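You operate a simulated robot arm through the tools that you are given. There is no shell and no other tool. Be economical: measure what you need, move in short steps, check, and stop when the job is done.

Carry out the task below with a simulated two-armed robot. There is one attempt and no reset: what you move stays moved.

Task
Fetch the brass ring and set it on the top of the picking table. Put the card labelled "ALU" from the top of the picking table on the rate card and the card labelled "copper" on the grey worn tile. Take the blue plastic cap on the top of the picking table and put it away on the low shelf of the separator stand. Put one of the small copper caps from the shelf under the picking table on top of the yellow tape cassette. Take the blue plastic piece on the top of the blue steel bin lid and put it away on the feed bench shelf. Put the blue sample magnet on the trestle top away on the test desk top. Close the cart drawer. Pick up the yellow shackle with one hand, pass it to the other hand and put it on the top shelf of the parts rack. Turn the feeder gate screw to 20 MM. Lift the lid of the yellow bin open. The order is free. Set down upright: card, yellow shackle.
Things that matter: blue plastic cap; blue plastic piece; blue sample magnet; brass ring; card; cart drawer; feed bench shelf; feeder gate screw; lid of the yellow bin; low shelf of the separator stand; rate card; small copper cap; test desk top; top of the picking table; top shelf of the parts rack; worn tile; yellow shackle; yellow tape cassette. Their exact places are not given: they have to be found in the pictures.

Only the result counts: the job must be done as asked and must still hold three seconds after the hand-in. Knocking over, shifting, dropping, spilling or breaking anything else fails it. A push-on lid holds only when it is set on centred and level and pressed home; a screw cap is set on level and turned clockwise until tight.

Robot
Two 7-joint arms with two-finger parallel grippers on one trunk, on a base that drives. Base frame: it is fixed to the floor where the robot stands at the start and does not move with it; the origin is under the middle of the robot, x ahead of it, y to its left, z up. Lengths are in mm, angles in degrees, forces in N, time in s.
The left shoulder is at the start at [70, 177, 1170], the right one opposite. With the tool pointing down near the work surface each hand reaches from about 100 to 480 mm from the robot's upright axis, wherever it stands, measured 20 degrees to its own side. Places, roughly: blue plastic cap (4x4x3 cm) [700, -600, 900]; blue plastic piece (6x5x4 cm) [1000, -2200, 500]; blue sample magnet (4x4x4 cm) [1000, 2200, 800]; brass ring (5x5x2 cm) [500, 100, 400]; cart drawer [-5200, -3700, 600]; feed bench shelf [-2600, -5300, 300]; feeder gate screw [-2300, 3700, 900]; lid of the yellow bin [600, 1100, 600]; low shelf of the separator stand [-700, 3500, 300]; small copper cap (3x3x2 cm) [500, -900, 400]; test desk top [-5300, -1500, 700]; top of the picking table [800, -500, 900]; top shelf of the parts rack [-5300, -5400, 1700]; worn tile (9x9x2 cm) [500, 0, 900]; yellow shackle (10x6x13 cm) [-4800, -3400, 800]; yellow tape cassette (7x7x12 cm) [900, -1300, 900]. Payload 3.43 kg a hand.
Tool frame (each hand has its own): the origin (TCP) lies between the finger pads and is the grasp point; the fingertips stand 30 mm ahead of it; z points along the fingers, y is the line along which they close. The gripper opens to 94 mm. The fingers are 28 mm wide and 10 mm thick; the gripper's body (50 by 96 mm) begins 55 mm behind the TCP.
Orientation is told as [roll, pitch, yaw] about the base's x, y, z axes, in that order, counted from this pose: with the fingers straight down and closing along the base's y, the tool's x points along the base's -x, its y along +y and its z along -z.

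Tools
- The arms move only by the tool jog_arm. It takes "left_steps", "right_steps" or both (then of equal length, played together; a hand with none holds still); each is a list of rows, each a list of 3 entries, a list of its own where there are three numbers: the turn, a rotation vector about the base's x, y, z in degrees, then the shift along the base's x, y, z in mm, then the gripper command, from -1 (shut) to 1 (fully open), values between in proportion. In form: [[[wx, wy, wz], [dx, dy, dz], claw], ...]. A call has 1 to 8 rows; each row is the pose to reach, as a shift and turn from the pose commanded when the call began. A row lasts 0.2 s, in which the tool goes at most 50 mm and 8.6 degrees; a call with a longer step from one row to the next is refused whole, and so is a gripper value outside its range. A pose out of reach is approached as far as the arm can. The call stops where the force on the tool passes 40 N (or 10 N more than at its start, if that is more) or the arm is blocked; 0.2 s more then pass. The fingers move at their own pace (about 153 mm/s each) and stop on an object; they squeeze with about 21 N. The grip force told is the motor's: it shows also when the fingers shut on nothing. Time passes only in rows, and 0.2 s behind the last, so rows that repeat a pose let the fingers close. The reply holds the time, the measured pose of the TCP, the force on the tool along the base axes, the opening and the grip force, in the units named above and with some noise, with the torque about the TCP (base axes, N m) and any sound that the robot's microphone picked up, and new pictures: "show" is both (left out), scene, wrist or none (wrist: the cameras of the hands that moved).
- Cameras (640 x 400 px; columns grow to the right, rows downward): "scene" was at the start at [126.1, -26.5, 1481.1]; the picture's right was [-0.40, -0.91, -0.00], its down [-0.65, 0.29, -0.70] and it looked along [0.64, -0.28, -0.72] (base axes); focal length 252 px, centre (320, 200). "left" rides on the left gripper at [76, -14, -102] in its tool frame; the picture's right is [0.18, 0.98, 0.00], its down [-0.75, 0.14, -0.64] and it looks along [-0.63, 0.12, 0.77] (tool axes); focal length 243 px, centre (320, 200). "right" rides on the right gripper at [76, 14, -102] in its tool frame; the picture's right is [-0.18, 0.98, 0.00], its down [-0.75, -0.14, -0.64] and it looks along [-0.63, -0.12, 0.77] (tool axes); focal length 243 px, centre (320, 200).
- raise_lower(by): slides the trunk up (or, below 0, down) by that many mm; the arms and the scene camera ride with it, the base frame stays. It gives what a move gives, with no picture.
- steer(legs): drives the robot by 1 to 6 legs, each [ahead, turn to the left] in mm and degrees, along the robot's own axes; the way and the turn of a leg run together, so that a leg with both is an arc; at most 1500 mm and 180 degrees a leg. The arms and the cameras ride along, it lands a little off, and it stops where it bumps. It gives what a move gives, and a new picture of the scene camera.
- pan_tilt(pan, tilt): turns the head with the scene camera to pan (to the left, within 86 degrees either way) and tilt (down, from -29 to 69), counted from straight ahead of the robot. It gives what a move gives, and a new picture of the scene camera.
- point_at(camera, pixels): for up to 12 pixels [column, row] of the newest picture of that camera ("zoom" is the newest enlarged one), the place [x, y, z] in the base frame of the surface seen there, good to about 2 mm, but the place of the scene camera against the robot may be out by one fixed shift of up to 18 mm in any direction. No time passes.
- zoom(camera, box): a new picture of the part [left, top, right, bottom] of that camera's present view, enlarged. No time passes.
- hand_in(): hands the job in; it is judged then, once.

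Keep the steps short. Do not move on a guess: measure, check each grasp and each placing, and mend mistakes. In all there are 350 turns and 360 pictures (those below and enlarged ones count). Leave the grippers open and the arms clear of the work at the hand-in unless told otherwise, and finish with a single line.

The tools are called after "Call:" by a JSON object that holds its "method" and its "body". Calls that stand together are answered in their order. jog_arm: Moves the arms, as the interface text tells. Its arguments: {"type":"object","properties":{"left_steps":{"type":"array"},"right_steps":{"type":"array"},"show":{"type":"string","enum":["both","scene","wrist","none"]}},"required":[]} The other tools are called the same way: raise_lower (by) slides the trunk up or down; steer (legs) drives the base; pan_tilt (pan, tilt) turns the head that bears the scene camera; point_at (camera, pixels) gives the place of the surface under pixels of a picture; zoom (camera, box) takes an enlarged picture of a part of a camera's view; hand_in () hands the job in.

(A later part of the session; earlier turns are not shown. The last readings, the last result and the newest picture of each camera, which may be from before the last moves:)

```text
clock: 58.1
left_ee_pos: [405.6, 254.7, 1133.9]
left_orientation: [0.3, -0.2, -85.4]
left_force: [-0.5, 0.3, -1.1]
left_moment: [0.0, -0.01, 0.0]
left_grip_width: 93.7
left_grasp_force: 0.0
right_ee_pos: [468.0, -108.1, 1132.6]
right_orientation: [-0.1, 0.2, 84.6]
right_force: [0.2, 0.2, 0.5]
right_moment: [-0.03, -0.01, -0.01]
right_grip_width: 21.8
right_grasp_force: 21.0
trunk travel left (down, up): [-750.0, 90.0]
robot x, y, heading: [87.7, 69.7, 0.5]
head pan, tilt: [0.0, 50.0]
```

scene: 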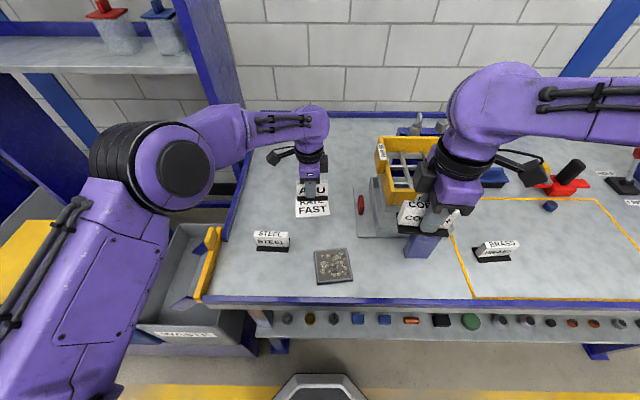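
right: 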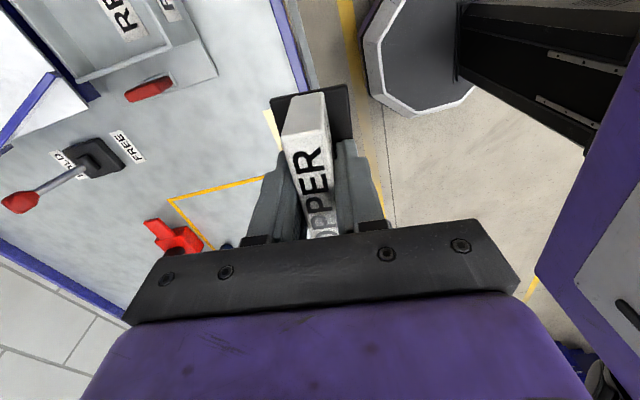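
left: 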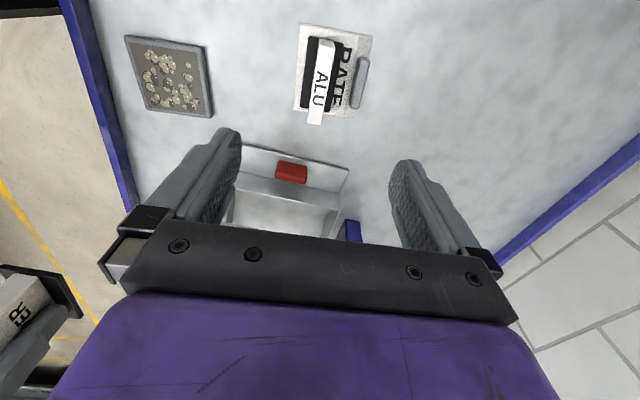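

Tile centre ≈ (500,45). I move the right hand with the copper card above it.

Call:
{"method": "jog_arm", "body": {"right_steps": [[[0, 0, 3], [8, 35, 0], -1], [[0, 0, 6], [16, 70, 0], -1], [[0, 0, 9], [24, 110, -10], -1], [[0, 0, 12], [32, 145, -40], -1], [[0, 0, 13], [32, 155, -85], -1], [[0, 0, 13], [32, 155, -130], -1], [[0, 0, 13], [32, 155, -170], -1]], "show": "both"}}

```text
clock: 59.7
left_ee_pos: [407.9, 253.3, 1132.5]
left_orientation: [-0.1, -0.1, -85.5]
left_force: [0.6, -0.6, 1.1]
left_moment: [-0.02, -0.03, -0.01]
left_grip_width: 94.2
left_grasp_force: 0.1
right_ee_pos: [502.2, 46.7, 962.0]
right_orientation: [0.0, 0.1, 97.7]
right_force: [0.3, -0.8, 0.0]
right_moment: [-0.02, 0.01, 0.02]
right_grip_width: 21.9
right_grasp_force: 21.4
trunk travel left (down, up): [-750.0, 90.0]
robot x, y, heading: [86.1, 71.7, 0.5]
head pan, tilt: [0.0, 50.0]
```

scene: 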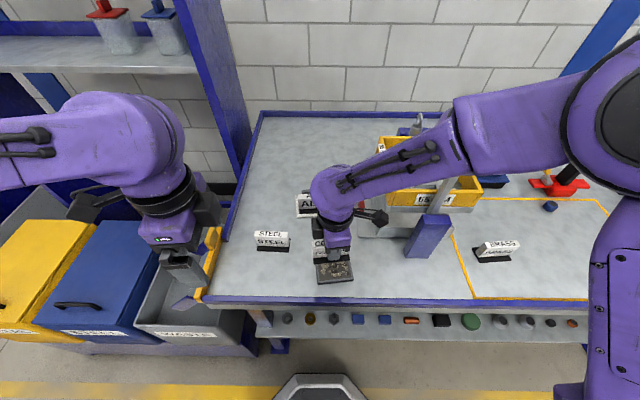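
right: 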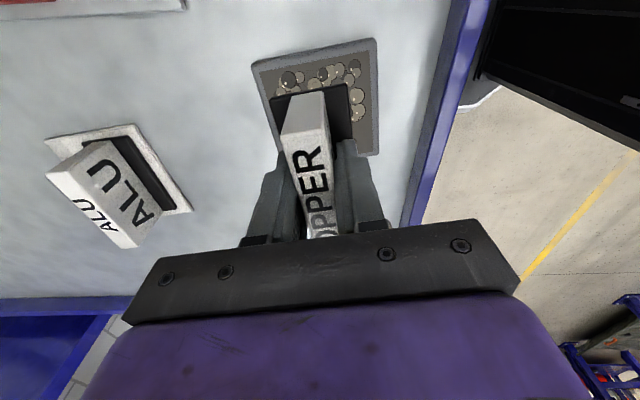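

I compare the card base edges with the tile edges.

Call:
{"method": "point_at", "body": {"camera": "right", "pixels": [[274, 100], [346, 88], [258, 64], [374, 44], [376, 150], [260, 75]]}}

```text
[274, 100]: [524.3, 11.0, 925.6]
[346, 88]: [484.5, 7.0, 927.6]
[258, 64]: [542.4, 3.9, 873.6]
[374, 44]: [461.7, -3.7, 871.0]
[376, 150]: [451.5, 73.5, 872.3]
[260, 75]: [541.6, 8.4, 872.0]
```

I shift 6 mm toward -y and lower to contact.

Call:
{"method": "jog_arm", "body": {"right_steps": [[[0, 0, 0], [-2, -6, -25], -1], [[0, 0, 0], [-2, -6, -42], -1], [[0, 0, 0], [-2, -6, -48], -1], [[0, 0, 0], [-2, -6, -52], -1], [[0, 0, 0], [-2, -6, -55], -1]], "show": "none"}}

```text
clock: 60.9
left_ee_pos: [405.7, 252.8, 1134.6]
left_orientation: [0.1, -0.1, -85.4]
left_force: [-0.3, 0.2, -0.1]
left_moment: [-0.02, 0.05, -0.01]
left_grip_width: 94.1
left_grasp_force: 0.1
right_ee_pos: [497.5, 38.9, 908.0]
right_orientation: [0.0, 0.0, 97.6]
right_force: [-0.8, -0.1, 18.5]
right_moment: [0.0, 0.05, 0.04]
right_grip_width: 22.1
right_grasp_force: 21.7
trunk travel left (down, up): [-750.0, 90.0]
robot x, y, heading: [83.9, 66.7, 0.5]
head pan, tilt: [0.0, 50.0]
```

Contact (18 N). I release and rise.

Call:
{"method": "jog_arm", "body": {"right_steps": [[[0, 0, 0], [0, 0, 3], -0.2], [[0, 0, 0], [0, 0, 3], -0.2], [[0, 0, 0], [0, 0, 30], -0.2], [[0, 0, 0], [0, 0, 75], 0], [[0, 0, 0], [0, 0, 120], 1], [[0, 0, 0], [0, 0, 165], 1], [[0, 0, 0], [0, 0, 210], 1]], "show": "both"}}

```text
clock: 62.5
left_ee_pos: [406.3, 251.6, 1134.3]
left_orientation: [0.1, -0.1, -85.4]
left_force: [0.1, -0.5, 0.4]
left_moment: [0.0, -0.02, 0.01]
left_grip_width: 94.0
left_grasp_force: 0.1
right_ee_pos: [496.4, 37.6, 1117.3]
right_orientation: [0.1, 0.0, 97.5]
right_force: [-0.6, -0.1, -0.7]
right_moment: [0.0, 0.01, -0.02]
right_grip_width: 93.9
right_grasp_force: 0.0
trunk travel left (down, up): [-750.0, 90.0]
robot x, y, heading: [87.4, 72.9, 0.3]
head pan, tilt: [0.0, 50.0]
```

scene: 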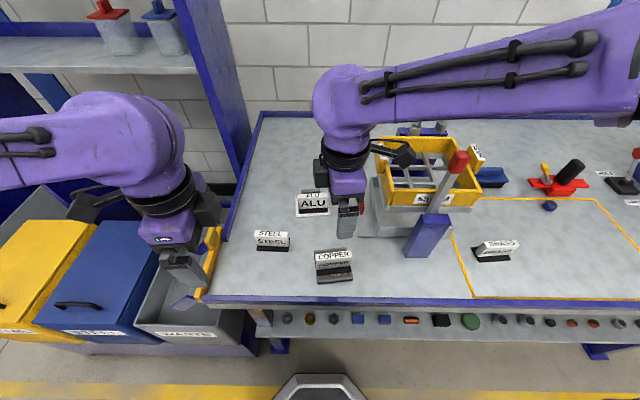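
right: 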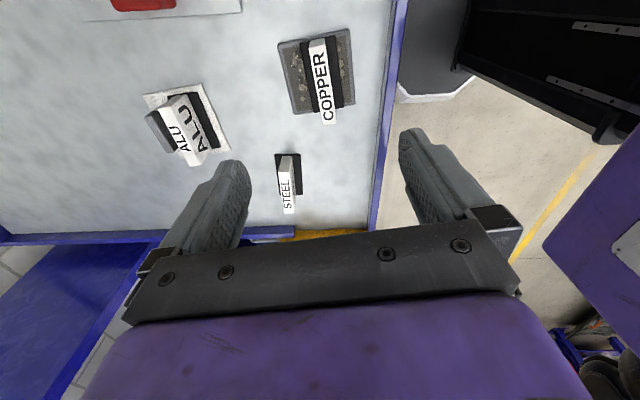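

Both cards are placed well. Next the brass ring: I draw both hands back and turn the left hand to yaw 0.

Call:
{"method": "jog_arm", "body": {"right_steps": [[[0, 0, -8.5], [-35, -30, 0], 1], [[0, 0, -17], [-70, -60, 0], 1], [[0, 0, -25.5], [-105, -90, 0], 1], [[0, 0, -34], [-140, -120, 0], 1], [[0, 0, -42.5], [-175, -150, 0], 1], [[0, 0, -51], [-210, -180, 0], 1], [[0, 0, -59.5], [-240, -210, 0], 1], [[0, 0, -68], [-250, -240, 0], 1]], "left_steps": [[[0, 0, 8.5], [-15, 0, 0], 1], [[0, 0, 17], [-30, 0, 0], 1], [[0, 0, 25.5], [-45, 0, 0], 1], [[0, 0, 34], [-60, 0, 0], 1], [[0, 0, 42.5], [-75, 0, 0], 1], [[0, 0, 51], [-90, 0, 0], 1], [[0, 0, 59.5], [-100, 0, 0], 1], [[0, 0, 68], [-110, 0, 0], 1]], "show": "none"}}

Call:
{"method": "jog_arm", "body": {"left_steps": [[[0, 0, 8.5], [0, 0, 0], 1], [[0, 0, 17.5], [0, -10, 0], 1]], "right_steps": [[[0, 0, -8.5], [0, -20, 0], 1], [[0, 0, -17], [0, -40, 0], 1]], "show": "none"}}

Call:
{"method": "steer", "body": {"legs": [[-110, 0]]}}

```text
clock: 64.3
left_ee_pos: [318.8, 239.9, 1155.7]
left_orientation: [0.1, 0.1, -17.4]
left_force: [0.1, -0.1, 0.4]
left_moment: [0.01, 0.03, -0.01]
left_grip_width: 93.9
left_grasp_force: 0.0
left hand out of reach, approached as far as the arm can: row 5, 6, 7, 8
right_ee_pos: [303.9, -211.4, 1183.1]
right_orientation: [0.2, -0.1, 29.5]
right_force: [0.3, -1.0, 0.5]
right_moment: [0.01, -0.03, -0.02]
right_grip_width: 94.0
right_grasp_force: 0.0
right hand out of reach, approached as far as the arm can: row 5, 6, 7, 8
trunk travel left (down, up): [-750.0, 90.0]
robot x, y, heading: [85.3, 71.7, 0.4]
head pan, tilt: [0.0, 50.0]
```

```text
refused: row 2 steps farther than a row can; nothing moved
```

```text
clock: 65.5
left_ee_pos: [211.8, 239.8, 1155.9]
left_orientation: [0.1, 0.0, -17.4]
left_force: [0.7, 0.8, -0.1]
left_moment: [0.01, -0.06, 0.02]
left_grip_width: 94.1
left_grasp_force: 0.1
right_ee_pos: [196.2, -209.0, 1184.5]
right_orientation: [0.2, 0.0, 29.7]
right_force: [0.2, -0.1, 0.5]
right_moment: [-0.02, 0.02, 0.0]
right_grip_width: 94.1
right_grasp_force: 0.0
trunk travel left (down, up): [-750.0, 90.0]
robot x, y, heading: [-26.9, 68.9, 0.5]
head pan, tilt: [0.0, 50.0]
```

scene: 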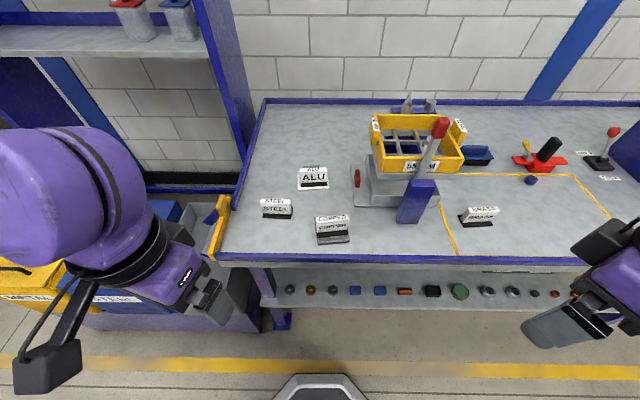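

Arms are clear of the table edge. I lower the trunk by 250.

Call:
{"method": "raise_lower", "body": {"by": -250}}

Call:
{"method": "jog_arm", "body": {"left_steps": [[[0, 0, 8.5], [0, -20, -40], 1], [[0, 0, 17], [0, -40, -80], 1], [[0, 0, 17], [0, -60, -125], 1], [[0, 0, 17], [0, -80, -170], 1], [[0, 0, 17], [0, -100, -210], 1], [[0, 0, 17], [0, -115, -250], 1], [[0, 0, 17], [0, -115, -290], 1]], "show": "scene"}}

```text
clock: 68.1
left_ee_pos: [209.7, 240.2, 905.8]
left_orientation: [0.0, 0.0, -17.4]
left_force: [0.6, -0.1, 0.7]
left_moment: [0.03, -0.01, -0.01]
left_grip_width: 93.9
left_grasp_force: 0.0
right_ee_pos: [196.5, -208.0, 934.3]
right_orientation: [0.0, 0.0, 29.6]
right_force: [-0.3, -0.4, 0.5]
right_moment: [0.01, -0.03, -0.01]
right_grip_width: 93.8
right_grasp_force: 0.2
trunk travel left (down, up): [-500.0, 340.0]
robot x, y, heading: [-25.5, 71.8, 0.5]
head pan, tilt: [0.0, 50.0]
```

```text
clock: 69.7
left_ee_pos: [219.8, 115.5, 626.4]
left_orientation: [-3.2, -0.2, 1.6]
left_force: [0.9, 0.3, -0.1]
left_moment: [0.01, -0.01, -0.02]
left_grip_width: 94.0
left_grasp_force: 0.1
left hand out of reach, approached as far as the arm can: row 1, 2, 3, 4, 5
right_ee_pos: [196.0, -208.6, 933.4]
right_orientation: [0.1, 0.0, 29.6]
right_force: [0.2, -0.7, 0.1]
right_moment: [0.01, -0.01, -0.02]
right_grip_width: 94.3
right_grasp_force: 0.1
trunk travel left (down, up): [-500.0, 340.0]
robot x, y, heading: [-23.6, 67.3, 0.5]
head pan, tilt: [0.0, 50.0]
```

scene: 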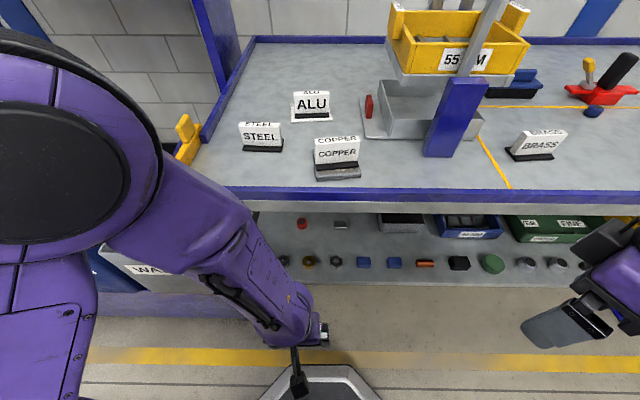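

I tilt the left hand forward by about 45° and move it in front of the shelf at the ring.

Call:
{"method": "jog_arm", "body": {"left_steps": [[[0, -8, 0], [25, 0, 0], 1], [[0, -16, 0], [50, 0, 0], 1], [[0, -24, 0], [75, 0, -10], 1], [[0, -32, 0], [100, 0, -20], 1], [[0, -40, 0], [125, 0, -30], 1], [[0, -45, 0], [150, 0, -40], 1], [[0, -45, 0], [165, 0, -50], 1]], "show": "both"}}

```text
clock: 71.3
left_ee_pos: [374.7, 124.9, 564.7]
left_orientation: [0.3, -45.0, -0.6]
left_force: [0.2, 0.0, 0.3]
left_moment: [-0.01, -0.04, 0.03]
left_grip_width: 94.1
left_grasp_force: 0.1
right_ee_pos: [194.8, -209.9, 933.8]
right_orientation: [0.1, 0.0, 29.5]
right_force: [0.1, 0.2, 0.6]
right_moment: [-0.02, 0.01, 0.0]
right_grip_width: 94.1
right_grasp_force: 0.0
trunk travel left (down, up): [-500.0, 340.0]
robot x, y, heading: [-23.5, 69.3, 0.7]
head pan, tilt: [0.0, 50.0]
```

scene: 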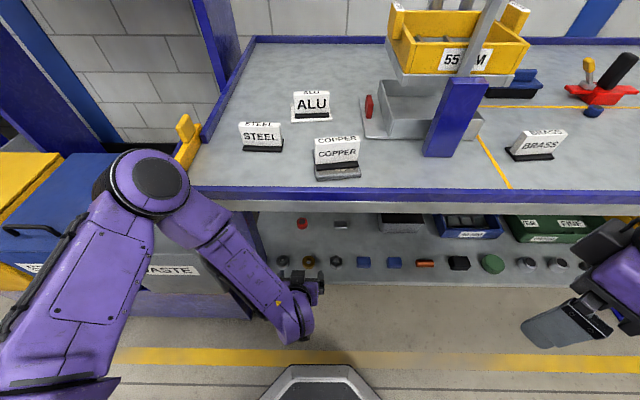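
left: 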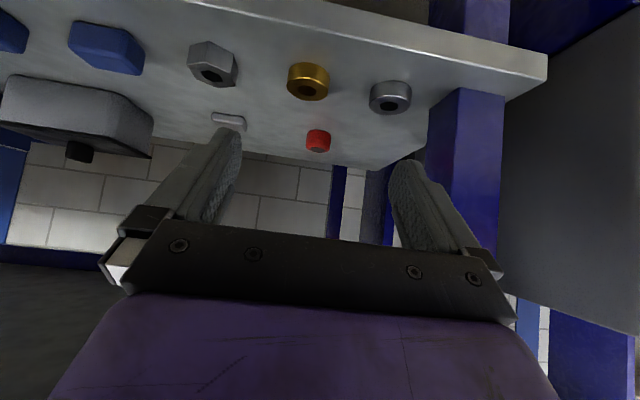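

I see the brass ring at (308,80). I measure it and its neighbours.

Call:
{"method": "point_at", "body": {"camera": "left", "pixels": [[308, 70], [289, 82], [329, 82], [309, 97], [309, 86], [372, 97], [236, 65], [309, 112], [318, 135]]}}

Call:
{"method": "zoom", "body": {"camera": "left", "box": [240, 40, 400, 140]}}

```text
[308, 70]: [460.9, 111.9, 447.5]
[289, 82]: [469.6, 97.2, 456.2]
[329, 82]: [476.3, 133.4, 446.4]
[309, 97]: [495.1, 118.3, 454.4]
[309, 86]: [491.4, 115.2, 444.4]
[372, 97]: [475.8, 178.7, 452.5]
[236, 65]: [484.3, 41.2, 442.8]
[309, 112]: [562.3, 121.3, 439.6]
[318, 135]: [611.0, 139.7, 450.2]
```

```text
4.00 times, centred on (320, 90) of left
```

zoom: 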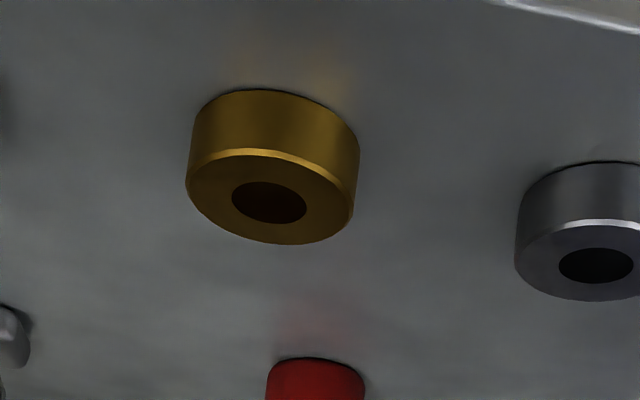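

The ring lies flat, centre ≈ (479,116), top z ≈ 457. I approach along the tool axis and grip near the fingertips.

Call:
{"method": "jog_arm", "body": {"left_steps": [[[0, 0, 0], [30, -9, -30], 0.5], [[0, 0, 0], [63, -9, -62], 0.5], [[0, 0, 0], [80, -9, -79], 0.5], [[0, 0, 0], [93, -9, -91], 0.5]], "show": "wrist"}}

```text
clock: 72.3
left_ee_pos: [470.4, 116.8, 474.3]
left_orientation: [0.3, -44.9, -0.5]
left_force: [0.6, 0.2, 0.9]
left_moment: [0.02, 0.01, 0.03]
left_grip_width: 70.6
left_grasp_force: 0.0
right_ee_pos: [195.7, -208.3, 933.7]
right_orientation: [0.0, 0.0, 29.5]
right_force: [1.1, 0.4, -0.7]
right_moment: [0.0, -0.01, 0.02]
right_grip_width: 93.8
right_grasp_force: 0.0
trunk travel left (down, up): [-500.0, 340.0]
robot x, y, heading: [-24.4, 71.8, 0.2]
head pan, tilt: [0.0, 50.0]
```

left: 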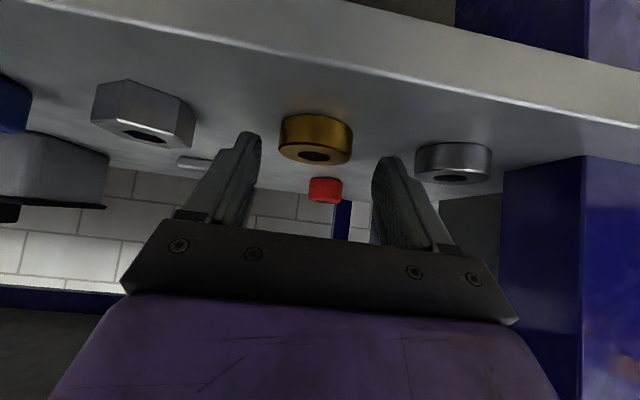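

The ring is centred between the fingertips. I close.

Call:
{"method": "jog_arm", "body": {"left_steps": [[[0, 0, 0], [0, 0, 0], -1], [[0, 0, 0], [0, 0, 0], -1], [[0, 0, 0], [0, 0, 0], -1]], "show": "none"}}

Call:
{"method": "jog_arm", "body": {"left_steps": [[[0, 0, 0], [0, 0, 20], -1], [[0, 0, 0], [-25, 0, 40], -1], [[0, 0, 0], [-70, 0, 50], -1]], "show": "wrist"}}

```text
clock: 73.1
left_ee_pos: [468.9, 116.0, 474.2]
left_orientation: [0.4, -45.0, -0.7]
left_force: [0.1, -0.1, 0.7]
left_moment: [0.0, -0.06, 0.04]
left_grip_width: 41.0
left_grasp_force: 20.9
right_ee_pos: [196.1, -208.0, 934.2]
right_orientation: [0.1, -0.1, 29.6]
right_force: [0.5, 0.0, 0.5]
right_moment: [-0.02, 0.04, 0.01]
right_grip_width: 93.9
right_grasp_force: 0.0
trunk travel left (down, up): [-500.0, 340.0]
robot x, y, heading: [-22.2, 69.5, 0.6]
head pan, tilt: [0.0, 50.0]
```

```text
clock: 73.9
left_ee_pos: [398.7, 116.3, 527.2]
left_orientation: [0.4, -45.0, -0.7]
left_force: [0.6, -0.2, -0.7]
left_moment: [-0.03, 0.03, 0.03]
left_grip_width: 41.1
left_grasp_force: 21.1
right_ee_pos: [196.3, -208.0, 934.4]
right_orientation: [0.0, 0.0, 29.5]
right_force: [-0.6, -0.6, 0.2]
right_moment: [0.01, -0.01, 0.02]
right_grip_width: 94.2
right_grasp_force: 0.0
trunk travel left (down, up): [-500.0, 340.0]
robot x, y, heading: [-25.8, 73.4, 0.4]
head pan, tilt: [0.0, 50.0]
```

left: 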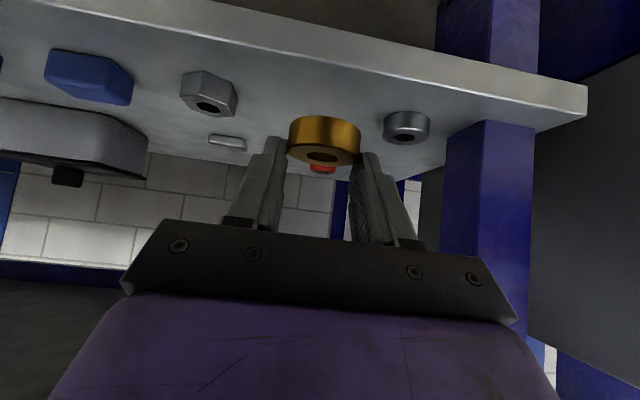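

The ring is held. I pull back clear of the table edge and raise the trunk.

Call:
{"method": "jog_arm", "body": {"left_steps": [[[0, 0, 0], [-30, 0, 20], -1], [[0, 0, 0], [-60, 0, 50], -1], [[0, 0, 0], [-70, 0, 90], -1], [[0, 0, 0], [-75, 10, 135], -1], [[0, 0, 0], [-75, 20, 180], -1]], "show": "none"}}

Call:
{"method": "raise_lower", "body": {"by": 250}}

Call:
{"method": "pan_tilt", "body": {"pan": 0, "tilt": 50}}

```text
clock: 75.1
left_ee_pos: [328.2, 129.8, 702.4]
left_orientation: [0.6, -45.0, -0.6]
left_force: [0.3, -0.2, -0.8]
left_moment: [-0.01, 0.05, 0.0]
left_grip_width: 40.6
left_grasp_force: 20.9
left hand out of reach, approached as far as the arm can: row 5
right_ee_pos: [196.4, -208.4, 934.5]
right_orientation: [-0.1, 0.1, 29.5]
right_force: [0.0, 0.3, 0.0]
right_moment: [0.03, -0.01, -0.02]
right_grip_width: 94.4
right_grasp_force: 0.0
trunk travel left (down, up): [-500.0, 340.0]
robot x, y, heading: [-23.2, 71.1, 0.8]
head pan, tilt: [0.0, 50.0]
```

```text
clock: 77.7
left_ee_pos: [329.1, 130.9, 951.9]
left_orientation: [0.5, -44.8, -0.7]
left_force: [0.0, 0.2, -1.1]
left_moment: [0.0, 0.01, -0.04]
left_grip_width: 40.8
left_grasp_force: 20.9
right_ee_pos: [195.4, -208.7, 1185.1]
right_orientation: [0.1, 0.0, 29.6]
right_force: [0.3, -0.1, -0.2]
right_moment: [0.03, 0.01, -0.03]
right_grip_width: 94.1
right_grasp_force: 0.1
trunk travel left (down, up): [-750.0, 90.0]
robot x, y, heading: [-22.9, 70.5, 0.2]
head pan, tilt: [0.0, 50.0]
```

```text
clock: 78.3
left_ee_pos: [328.6, 131.1, 951.0]
left_orientation: [0.5, -45.0, -0.6]
left_force: [0.8, -0.4, -0.6]
left_moment: [-0.01, -0.01, 0.0]
left_grip_width: 40.6
left_grasp_force: 21.2
right_ee_pos: [196.9, -208.4, 1184.5]
right_orientation: [0.0, 0.1, 29.6]
right_force: [-0.5, -1.0, -0.2]
right_moment: [0.01, 0.01, -0.01]
right_grip_width: 94.2
right_grasp_force: 0.0
trunk travel left (down, up): [-750.0, 90.0]
robot x, y, heading: [-23.7, 70.7, 0.4]
head pan, tilt: [0.0, 50.0]
```

scene: 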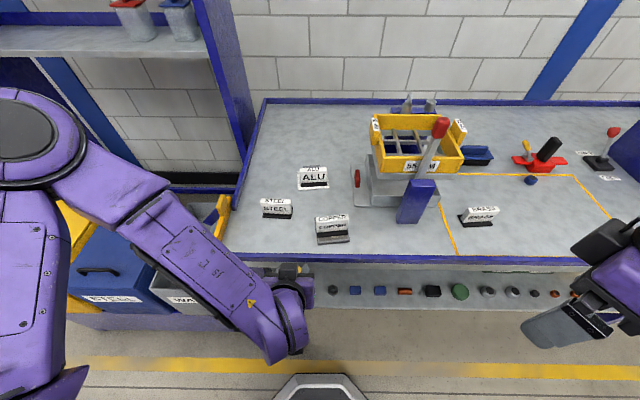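

I move the ring over the clear spot at about (465,155) on the table front and lower it.

Call:
{"method": "jog_arm", "body": {"left_steps": [[[0, 0, 0], [0, 5, 30], -1], [[0, 0, 0], [40, 12, 40], -1], [[0, 0, 0], [80, 18, 40], -1], [[0, 0, 0], [125, 24, 30], -1], [[0, 0, 0], [125, 24, 0], -1], [[0, 0, 0], [125, 24, -30], -1]], "show": "both"}}

```text
clock: 79.7
left_ee_pos: [454.7, 153.9, 920.9]
left_orientation: [0.5, -44.8, -0.6]
left_force: [0.0, 0.4, -0.9]
left_moment: [-0.01, 0.01, -0.02]
left_grip_width: 40.7
left_grasp_force: 21.2
left hand out of reach, approached as far as the arm can: row 1
right_ee_pos: [196.2, -209.4, 1184.4]
right_orientation: [0.1, 0.1, 29.7]
right_force: [0.1, -0.1, 0.3]
right_moment: [-0.01, -0.01, -0.01]
right_grip_width: 94.3
right_grasp_force: 0.0
trunk travel left (down, up): [-750.0, 90.0]
robot x, y, heading: [-28.7, 68.7, 0.6]
head pan, tilt: [0.0, 50.0]
```

scene: 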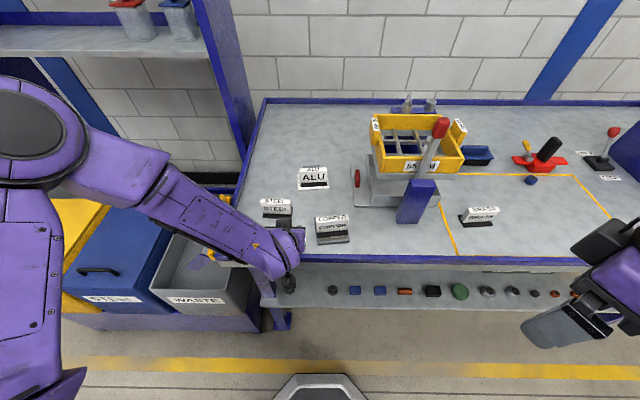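
left: 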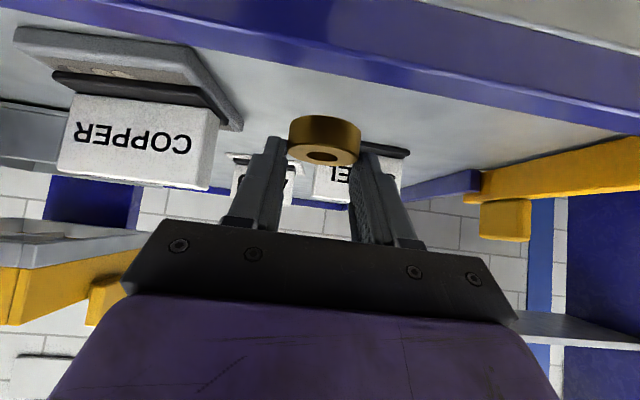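

I lower until contact.

Call:
{"method": "jog_arm", "body": {"left_steps": [[[0, 0, 0], [0, 0, -14], -1], [[0, 0, 0], [0, 0, -20], -1], [[0, 0, 0], [0, 0, -24], -1], [[0, 0, 0], [0, 0, -27], -1]], "show": "wrist"}}

```text
clock: 80.7
left_ee_pos: [453.4, 154.6, 895.9]
left_orientation: [0.5, -45.1, -0.6]
left_force: [0.0, 0.9, 6.7]
left_moment: [-0.1, -0.02, -0.02]
left_grip_width: 41.0
left_grasp_force: 20.8
right_ee_pos: [194.8, -207.9, 1185.2]
right_orientation: [0.0, 0.0, 29.5]
right_force: [1.1, 0.6, 0.8]
right_moment: [0.0, -0.02, 0.03]
right_grip_width: 93.7
right_grasp_force: 0.1
trunk travel left (down, up): [-750.0, 90.0]
robot x, y, heading: [-21.3, 67.6, 0.6]
head pan, tilt: [0.0, 50.0]
```

left: 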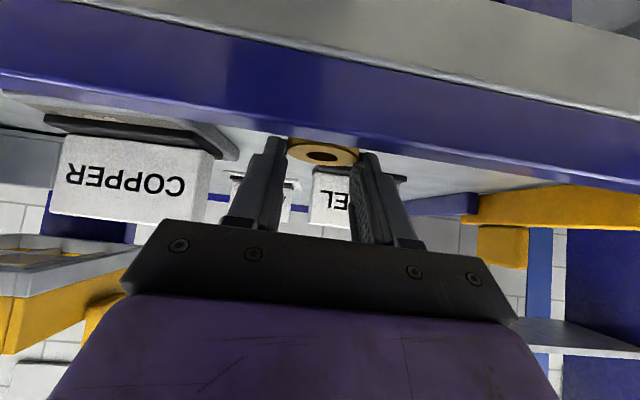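

Contact (7 N). I release partly and withdraw along the tool axis.

Call:
{"method": "jog_arm", "body": {"left_steps": [[[0, 0, 0], [0, 0, 0], 0.3], [[0, 0, 0], [0, 0, 0], 0.3], [[0, 0, 0], [-5, 0, 15], 0.3], [[0, 0, 0], [-20, 0, 45], 0.3], [[0, 0, 0], [-40, 0, 85], 0.3], [[0, 0, 0], [-80, 0, 105], 0.3], [[0, 0, 0], [-110, 0, 120], 1]], "show": "scene"}}

Call:
{"method": "zoom", "body": {"camera": "scene", "box": [220, 160, 380, 270]}}

```text
clock: 82.3
left_ee_pos: [357.2, 137.9, 1013.5]
left_orientation: [0.7, -44.9, -0.7]
left_force: [0.1, 0.3, -0.8]
left_moment: [0.01, 0.0, 0.0]
left_grip_width: 94.1
left_grasp_force: 0.1
left hand out of reach, approached as far as the arm can: row 7
right_ee_pos: [196.4, -209.7, 1184.5]
right_orientation: [0.1, 0.0, 29.5]
right_force: [0.3, -0.2, -0.6]
right_moment: [-0.02, 0.0, 0.0]
right_grip_width: 94.2
right_grasp_force: 0.1
trunk travel left (down, up): [-750.0, 90.0]
robot x, y, heading: [-23.2, 67.6, 0.3]
head pan, tilt: [0.0, 50.0]
```

scene: 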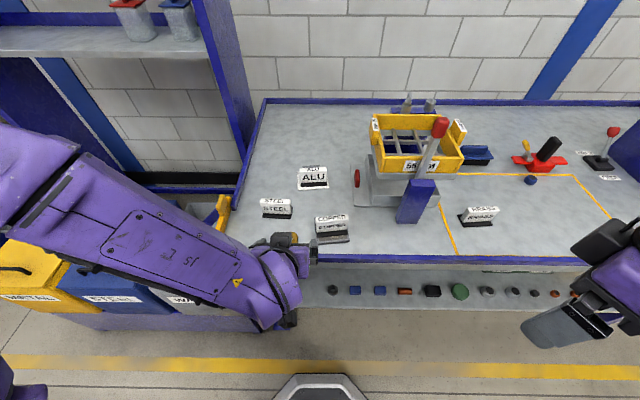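

```text
3.64 times, centred on (300, 215) of scene
```

zoom: 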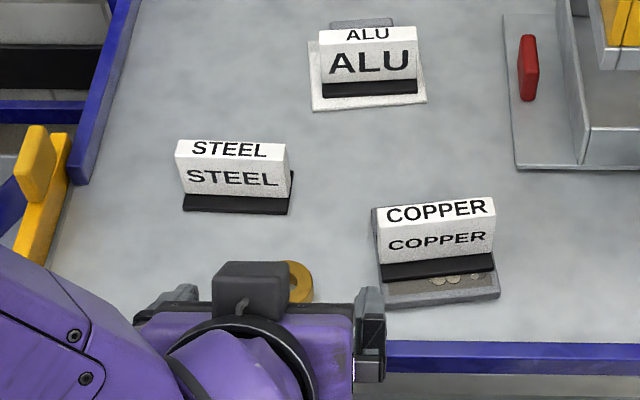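

The ring is on the table. I bring the left hand upright and drive right to y ≈ -690.

Call:
{"method": "jog_arm", "body": {"left_steps": [[[0, 8, 0], [-10, 10, 30], 1], [[0, 16, 0], [-20, 20, 60], 1], [[0, 24, 0], [-30, 30, 90], 1], [[0, 32, 0], [-40, 40, 120], 1], [[0, 40, 0], [-50, 50, 130], 1], [[0, 45, 0], [-60, 60, 130], 1]], "right_steps": [[[0, 0, -8], [0, -25, 0], 1], [[0, 0, -16], [0, -50, 0], 1], [[0, 0, -24], [0, -75, 0], 1], [[0, 0, -29], [0, -100, 0], 1], [[0, 0, -29], [0, -110, 0], 1], [[0, 0, -29], [0, -120, 0], 1]], "show": "none"}}

Call:
{"method": "steer", "body": {"legs": [[0, -90], [770, 0], [0, 90], [80, 0]]}}

```text
clock: 83.7
left_ee_pos: [296.7, 198.4, 1142.9]
left_orientation: [0.2, 0.0, -0.4]
left_force: [-0.5, -0.1, -0.5]
left_moment: [0.03, -0.02, 0.03]
left_grip_width: 93.8
left_grasp_force: 0.0
right_ee_pos: [194.9, -331.1, 1183.8]
right_orientation: [0.1, -0.1, 0.6]
right_force: [-0.3, -0.7, -0.5]
right_moment: [0.01, -0.07, -0.03]
right_grip_width: 94.0
right_grasp_force: 0.1
right hand out of reach, approached as far as the arm can: row 1, 2, 3
trunk travel left (down, up): [-750.0, 90.0]
robot x, y, heading: [-20.9, 67.7, 0.5]
head pan, tilt: [0.0, 50.0]
```

```text
clock: 96.1
left_ee_pos: [387.3, -572.2, 1142.4]
left_orientation: [0.3, 0.0, -0.4]
left_force: [-0.9, 0.5, -0.2]
left_moment: [-0.04, 0.01, 0.0]
left_grip_width: 94.1
left_grasp_force: 0.0
right_ee_pos: [285.0, -1101.7, 1185.5]
right_orientation: [0.0, -0.1, 0.6]
right_force: [0.2, -0.1, -0.6]
right_moment: [0.0, 0.03, 0.01]
right_grip_width: 94.0
right_grasp_force: 0.1
trunk travel left (down, up): [-750.0, 90.0]
robot x, y, heading: [65.7, -700.9, 0.8]
head pan, tilt: [0.0, 50.0]
```

scene: 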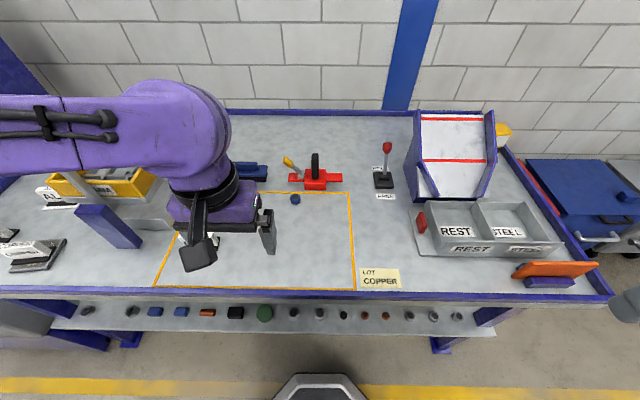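

I move the left hand above the blue cap at (295,199).

Call:
{"method": "jog_arm", "body": {"left_steps": [[[0, 0, 0], [42, -7, 0], 1], [[0, 0, 0], [84, -14, 0], 1], [[0, 0, 0], [126, -21, 0], 1], [[0, 0, 0], [168, -28, 0], 1], [[0, 0, 0], [210, -35, 0], 1], [[0, 0, 0], [252, -42, -10], 1], [[0, 0, 0], [285, -50, -45], 1], [[0, 0, 0], [299, -50, -90], 1]], "show": "wrist"}}

```text
clock: 97.9
left_ee_pos: [688.5, -621.6, 1051.4]
left_orientation: [0.0, 0.2, -0.2]
left_force: [-0.2, 1.2, 0.1]
left_moment: [0.02, 0.02, 0.0]
left_grip_width: 93.7
left_grasp_force: 0.0
right_ee_pos: [286.8, -1100.9, 1183.6]
right_orientation: [0.0, 0.0, 0.7]
right_force: [0.4, -0.2, -0.5]
right_moment: [0.0, 0.0, 0.01]
right_grip_width: 94.1
right_grasp_force: 0.1
trunk travel left (down, up): [-750.0, 90.0]
robot x, y, heading: [67.4, -703.7, 0.4]
head pan, tilt: [0.0, 50.0]
```

left: 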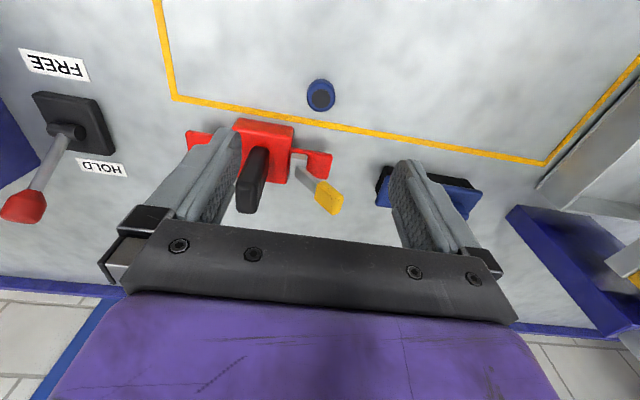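

Call:
{"method": "point_at", "body": {"camera": "left", "pixels": [[320, 97], [321, 82], [310, 95], [333, 95], [321, 107], [262, 140], [325, 195], [250, 205]]}}

Call:
{"method": "zoom", "body": {"camera": "left", "box": [240, 50, 400, 150]}}

```text
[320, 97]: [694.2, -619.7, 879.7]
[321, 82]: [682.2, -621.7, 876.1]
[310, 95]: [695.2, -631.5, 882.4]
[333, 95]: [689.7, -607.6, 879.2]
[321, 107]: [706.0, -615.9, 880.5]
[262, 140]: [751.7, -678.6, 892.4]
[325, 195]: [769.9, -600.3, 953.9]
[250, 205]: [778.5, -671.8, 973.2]
```

```text
4.00 times, centred on (320, 100) of left
```

zoom: 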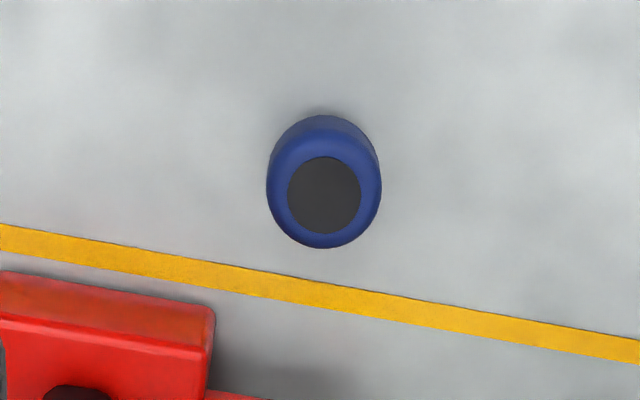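

Cap centre ≈ (692,-620), top 881. I descend and grip it.

Call:
{"method": "jog_arm", "body": {"left_steps": [[[0, 0, 0], [3, 1, -45], 0.4], [[0, 0, 0], [3, 1, -90], 0.4], [[0, 0, 0], [3, 1, -130], 0.4], [[0, 0, 0], [3, 1, -156], 0.4], [[0, 0, 0], [3, 1, -157], -1], [[0, 0, 0], [3, 1, -157], -1], [[0, 0, 0], [3, 1, -157], -1]], "show": "wrist"}}

```text
clock: 99.5
left_ee_pos: [689.6, -621.3, 895.1]
left_orientation: [0.2, 0.1, -0.3]
left_force: [0.1, -0.2, -0.3]
left_moment: [0.0, 0.03, 0.01]
left_grip_width: 28.1
left_grasp_force: 20.8
right_ee_pos: [286.8, -1100.0, 1183.1]
right_orientation: [-0.1, -0.1, 0.7]
right_force: [-0.2, -0.4, -0.7]
right_moment: [0.0, -0.01, -0.01]
right_grip_width: 94.0
right_grasp_force: 0.1
trunk travel left (down, up): [-750.0, 90.0]
robot x, y, heading: [65.0, -703.9, 0.7]
head pan, tilt: [0.0, 50.0]
```

left: 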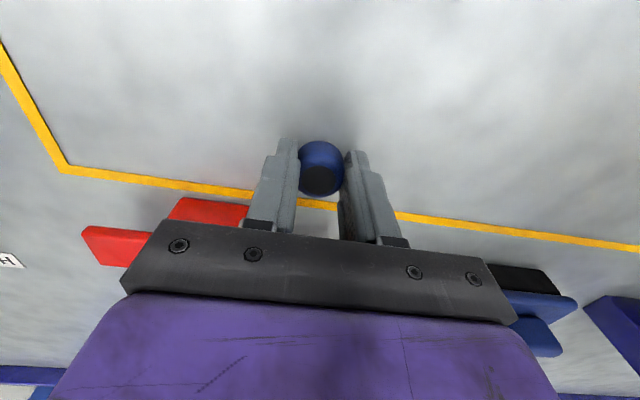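

Gripped at 28 mm. I lift and draw back.

Call:
{"method": "jog_arm", "body": {"left_steps": [[[0, 0, 0], [0, 0, 30], -1], [[0, 0, 0], [0, 0, 75], -1], [[0, 0, 0], [0, 0, 120], -1], [[0, 0, 0], [0, 0, 165], -1], [[0, 0, 0], [0, 0, 210], -1], [[0, 0, 0], [-40, 10, 235], -1], [[0, 0, 0], [-85, 20, 240], -1], [[0, 0, 0], [-130, 30, 240], -1]], "show": "wrist"}}

```text
clock: 101.3
left_ee_pos: [558.6, -590.9, 1137.5]
left_orientation: [0.0, -0.1, -0.3]
left_force: [0.3, -0.5, -0.7]
left_moment: [-0.01, -0.04, 0.0]
left_grip_width: 27.7
left_grasp_force: 21.6
right_ee_pos: [285.3, -1100.2, 1185.4]
right_orientation: [0.0, -0.1, 0.6]
right_force: [-0.6, -0.1, 0.4]
right_moment: [0.01, 0.0, 0.01]
right_grip_width: 94.0
right_grasp_force: 0.1
trunk travel left (down, up): [-750.0, 90.0]
robot x, y, heading: [65.1, -705.4, 0.7]
head pan, tilt: [0.0, 50.0]
```

left: 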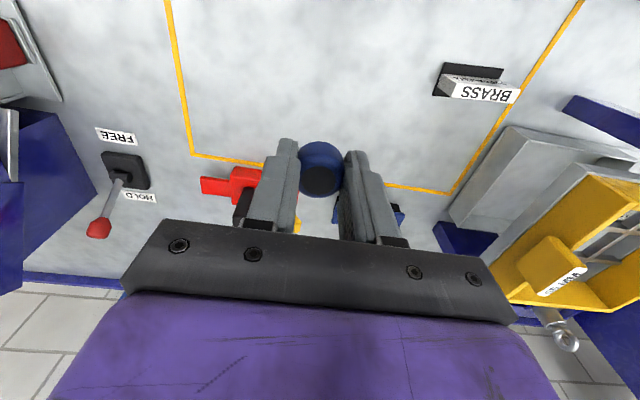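

The cap is held. I retract the left hand and back the robot 90 mm, then lower the trunk for the copper cap.

Call:
{"method": "jog_arm", "body": {"left_steps": [[[0, 0, 0], [-45, 5, 0], -1], [[0, 0, 0], [-90, 10, 0], -1], [[0, 0, 0], [-135, 15, 0], -1], [[0, 0, 0], [-180, 20, 0], -1], [[0, 0, 0], [-220, 30, 0], -1]], "show": "none"}}

Call:
{"method": "steer", "body": {"legs": [[-90, 0]]}}

Call:
{"method": "raise_lower", "body": {"by": -250}}

```text
clock: 102.5
left_ee_pos: [338.1, -558.8, 1135.2]
left_orientation: [0.0, -0.2, -0.3]
left_force: [0.0, -0.2, -0.1]
left_moment: [-0.04, -0.01, -0.03]
left_grip_width: 27.3
left_grasp_force: 21.2
right_ee_pos: [285.9, -1097.5, 1185.4]
right_orientation: [-0.1, 0.1, 0.7]
right_force: [-0.9, 0.0, -0.1]
right_moment: [-0.02, -0.01, 0.04]
right_grip_width: 94.1
right_grasp_force: 0.0
trunk travel left (down, up): [-750.0, 90.0]
robot x, y, heading: [64.9, -704.0, 0.7]
head pan, tilt: [0.0, 50.0]
```

```text
clock: 103.7
left_ee_pos: [250.8, -563.0, 1135.6]
left_orientation: [0.0, 0.2, -0.2]
left_force: [-0.4, -0.3, -0.2]
left_moment: [-0.01, 0.0, -0.01]
left_grip_width: 27.4
left_grasp_force: 21.5
right_ee_pos: [196.9, -1100.8, 1184.4]
right_orientation: [0.0, 0.0, 0.6]
right_force: [-0.5, -0.1, 0.3]
right_moment: [0.02, -0.02, 0.0]
right_grip_width: 94.1
right_grasp_force: 0.1
trunk travel left (down, up): [-750.0, 90.0]
robot x, y, heading: [-24.2, -704.6, 0.7]
head pan, tilt: [0.0, 50.0]
```

scene: 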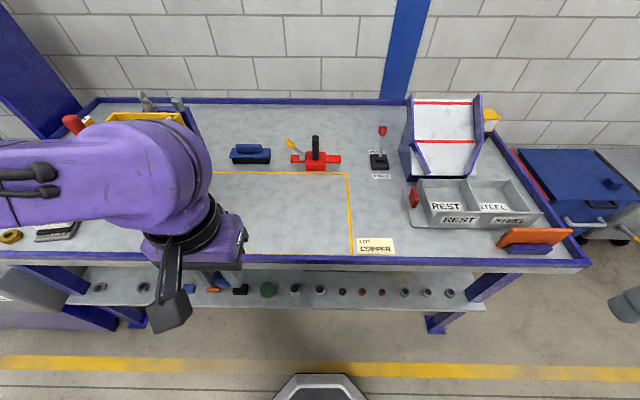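

```text
clock: 106.2
left_ee_pos: [249.9, -563.1, 886.3]
left_orientation: [0.2, 0.1, -0.2]
left_force: [-0.4, 0.2, 0.2]
left_moment: [0.0, -0.01, 0.0]
left_grip_width: 28.2
left_grasp_force: 20.5
right_ee_pos: [196.1, -1101.4, 934.2]
right_orientation: [-0.1, 0.0, 0.7]
right_force: [0.4, 1.1, 0.0]
right_moment: [0.0, 0.0, -0.01]
right_grip_width: 93.8
right_grasp_force: 0.0
trunk travel left (down, up): [-500.0, 340.0]
robot x, y, heading: [-24.5, -702.7, 0.5]
head pan, tilt: [0.0, 50.0]
```

I bring the right hand down in front of the shelf.

Call:
{"method": "jog_arm", "body": {"right_steps": [[[0, 0, 0], [8, 30, -36], 1], [[0, 0, 0], [16, 60, -72], 1], [[0, 0, 0], [24, 90, -106], 1], [[0, 0, 0], [32, 120, -140], 1], [[0, 0, 0], [40, 150, -174], 1], [[0, 0, 0], [48, 180, -208], 1], [[0, 0, 0], [56, 210, -242], 1], [[0, 0, 0], [64, 240, -276], 1]], "show": "none"}}

Call:
{"method": "jog_arm", "body": {"right_steps": [[[0, -8, 0], [20, 0, -10], 1], [[0, -16, 0], [40, 0, -20], 1], [[0, -24, 0], [60, 0, -30], 1], [[0, -32, 0], [80, 0, -45], 1], [[0, -40, 0], [100, 0, -60], 1], [[0, -45, 0], [115, 0, -80], 1], [[0, -45, 0], [120, 0, -95], 1]], "show": "wrist"}}

```text
clock: 108.0
left_ee_pos: [250.5, -562.5, 885.7]
left_orientation: [0.0, 0.2, -0.4]
left_force: [0.3, 0.3, 0.3]
left_moment: [0.02, -0.04, 0.02]
left_grip_width: 27.9
left_grasp_force: 20.8
right_ee_pos: [272.9, -855.9, 653.9]
right_orientation: [0.0, 0.1, 0.6]
right_force: [1.0, -0.6, -0.5]
right_moment: [0.04, 0.02, 0.01]
right_grip_width: 94.0
right_grasp_force: 0.1
right hand out of reach, approached as far as the arm can: row 2, 3, 4, 5, 6, 7, 8
trunk travel left (down, up): [-500.0, 340.0]
robot x, y, heading: [-23.1, -706.2, 0.9]
head pan, tilt: [0.0, 50.0]
```

```text
clock: 109.6
left_ee_pos: [250.2, -562.7, 886.2]
left_orientation: [0.1, 0.1, -0.2]
left_force: [-0.2, 0.0, -0.1]
left_moment: [0.02, -0.03, -0.02]
left_grip_width: 28.1
left_grasp_force: 20.6
right_ee_pos: [390.6, -856.7, 559.6]
right_orientation: [-0.7, -45.0, 0.9]
right_force: [0.4, -0.1, -0.1]
right_moment: [-0.01, -0.01, -0.01]
right_grip_width: 94.1
right_grasp_force: 0.0
trunk travel left (down, up): [-500.0, 340.0]
robot x, y, heading: [-25.7, -705.3, 0.6]
head pan, tilt: [0.0, 50.0]
```

right: 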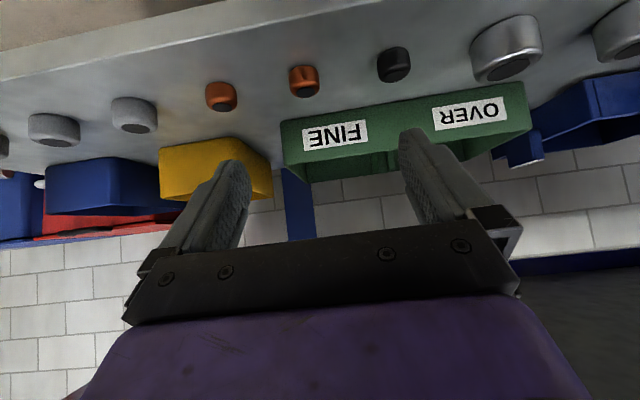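

Two small copper caps are at (222,97) and (305,82). I measure them.

Call:
{"method": "zoom", "body": {"camera": "right", "box": [180, 40, 420, 140]}}

Call:
{"method": "point_at", "body": {"camera": "right", "pixels": [[304, 70], [291, 82], [319, 82], [306, 92], [223, 100], [207, 95], [237, 97], [380, 70], [305, 103], [300, 130]]}}

```text
2.67 times, centred on (300, 90) of right
```

zoom: 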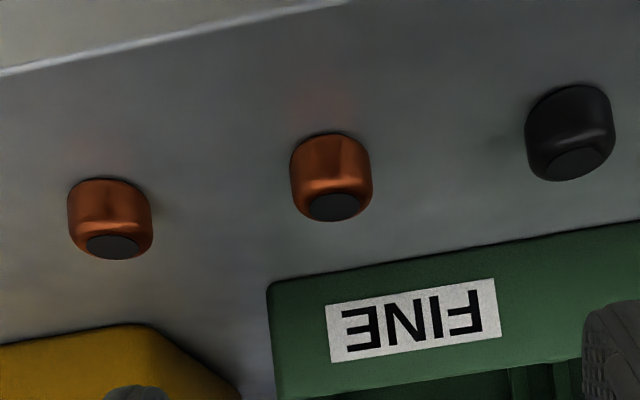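

```text
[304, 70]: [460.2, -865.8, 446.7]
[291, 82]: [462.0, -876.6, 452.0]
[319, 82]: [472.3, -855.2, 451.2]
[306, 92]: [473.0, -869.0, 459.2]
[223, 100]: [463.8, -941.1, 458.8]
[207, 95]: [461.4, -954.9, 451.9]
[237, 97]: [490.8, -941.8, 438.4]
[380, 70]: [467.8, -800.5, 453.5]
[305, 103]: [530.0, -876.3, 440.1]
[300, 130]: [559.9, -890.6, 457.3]
```

I take the cap at (470,-866).

Call:
{"method": "jog_arm", "body": {"right_steps": [[[0, 0, 0], [18, -9, -28], 0.1], [[0, 0, 0], [37, -9, -56], 0.1], [[0, 0, 0], [52, -9, -71], 0.1], [[0, 0, 0], [66, -9, -85], 0.1]], "show": "wrist"}}

```text
clock: 110.6
left_ee_pos: [249.6, -562.4, 885.5]
left_orientation: [0.1, 0.1, -0.3]
left_force: [-0.3, -0.1, 0.1]
left_moment: [0.01, 0.0, -0.01]
left_grip_width: 28.0
left_grasp_force: 21.2
right_ee_pos: [457.5, -866.8, 474.1]
right_orientation: [-0.7, -45.0, 1.1]
right_force: [-0.7, 0.5, 0.0]
right_moment: [-0.01, 0.02, -0.02]
right_grip_width: 51.7
right_grasp_force: 0.1
trunk travel left (down, up): [-500.0, 340.0]
robot x, y, heading: [-25.3, -703.9, 0.5]
head pan, tilt: [0.0, 50.0]
```

right: 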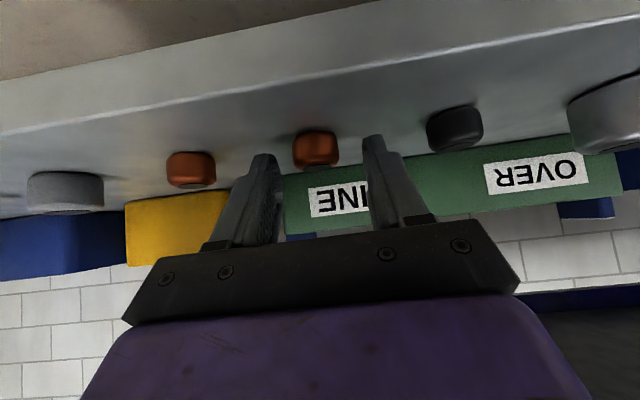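

Centred. I close and, as a second move, lift a bit.

Call:
{"method": "jog_arm", "body": {"right_steps": [[[0, 0, 0], [0, 0, 0], -1], [[0, 0, 0], [0, 0, 0], -1], [[0, 0, 0], [0, 0, 0], -1]], "show": "none"}}

Call:
{"method": "jog_arm", "body": {"right_steps": [[[0, 0, 0], [0, 0, 20], -1], [[0, 0, 0], [-20, 0, 45], -1], [[0, 0, 0], [-60, 0, 70], -1]], "show": "wrist"}}

```text
clock: 111.4
left_ee_pos: [249.4, -562.8, 885.9]
left_orientation: [0.2, 0.2, -0.3]
left_force: [-0.6, -0.5, -0.1]
left_moment: [0.0, -0.01, 0.03]
left_grip_width: 27.8
left_grasp_force: 21.3
right_ee_pos: [457.9, -866.7, 474.2]
right_orientation: [-0.7, -45.1, 1.0]
right_force: [1.1, 0.6, 0.8]
right_moment: [0.0, -0.01, -0.01]
right_grip_width: 26.4
right_grasp_force: 20.9
trunk travel left (down, up): [-500.0, 340.0]
robot x, y, heading: [-23.4, -702.2, 0.5]
head pan, tilt: [0.0, 50.0]
```

```text
clock: 112.2
left_ee_pos: [249.7, -563.3, 886.4]
left_orientation: [0.2, 0.1, -0.3]
left_force: [0.0, -1.0, 0.1]
left_moment: [0.0, 0.01, -0.03]
left_grip_width: 27.7
left_grasp_force: 20.8
right_ee_pos: [395.9, -866.5, 543.6]
right_orientation: [-0.7, -45.1, 1.0]
right_force: [-0.4, 0.2, -0.5]
right_moment: [-0.04, -0.01, -0.01]
right_grip_width: 26.7
right_grasp_force: 20.6
trunk travel left (down, up): [-500.0, 340.0]
robot x, y, heading: [-22.6, -700.4, 0.4]
head pan, tilt: [0.0, 50.0]
```

right: 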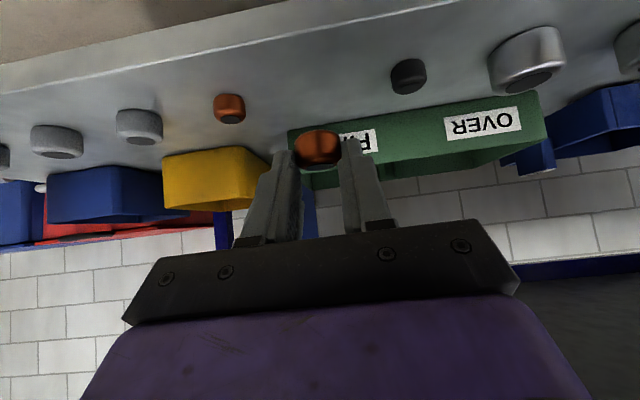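

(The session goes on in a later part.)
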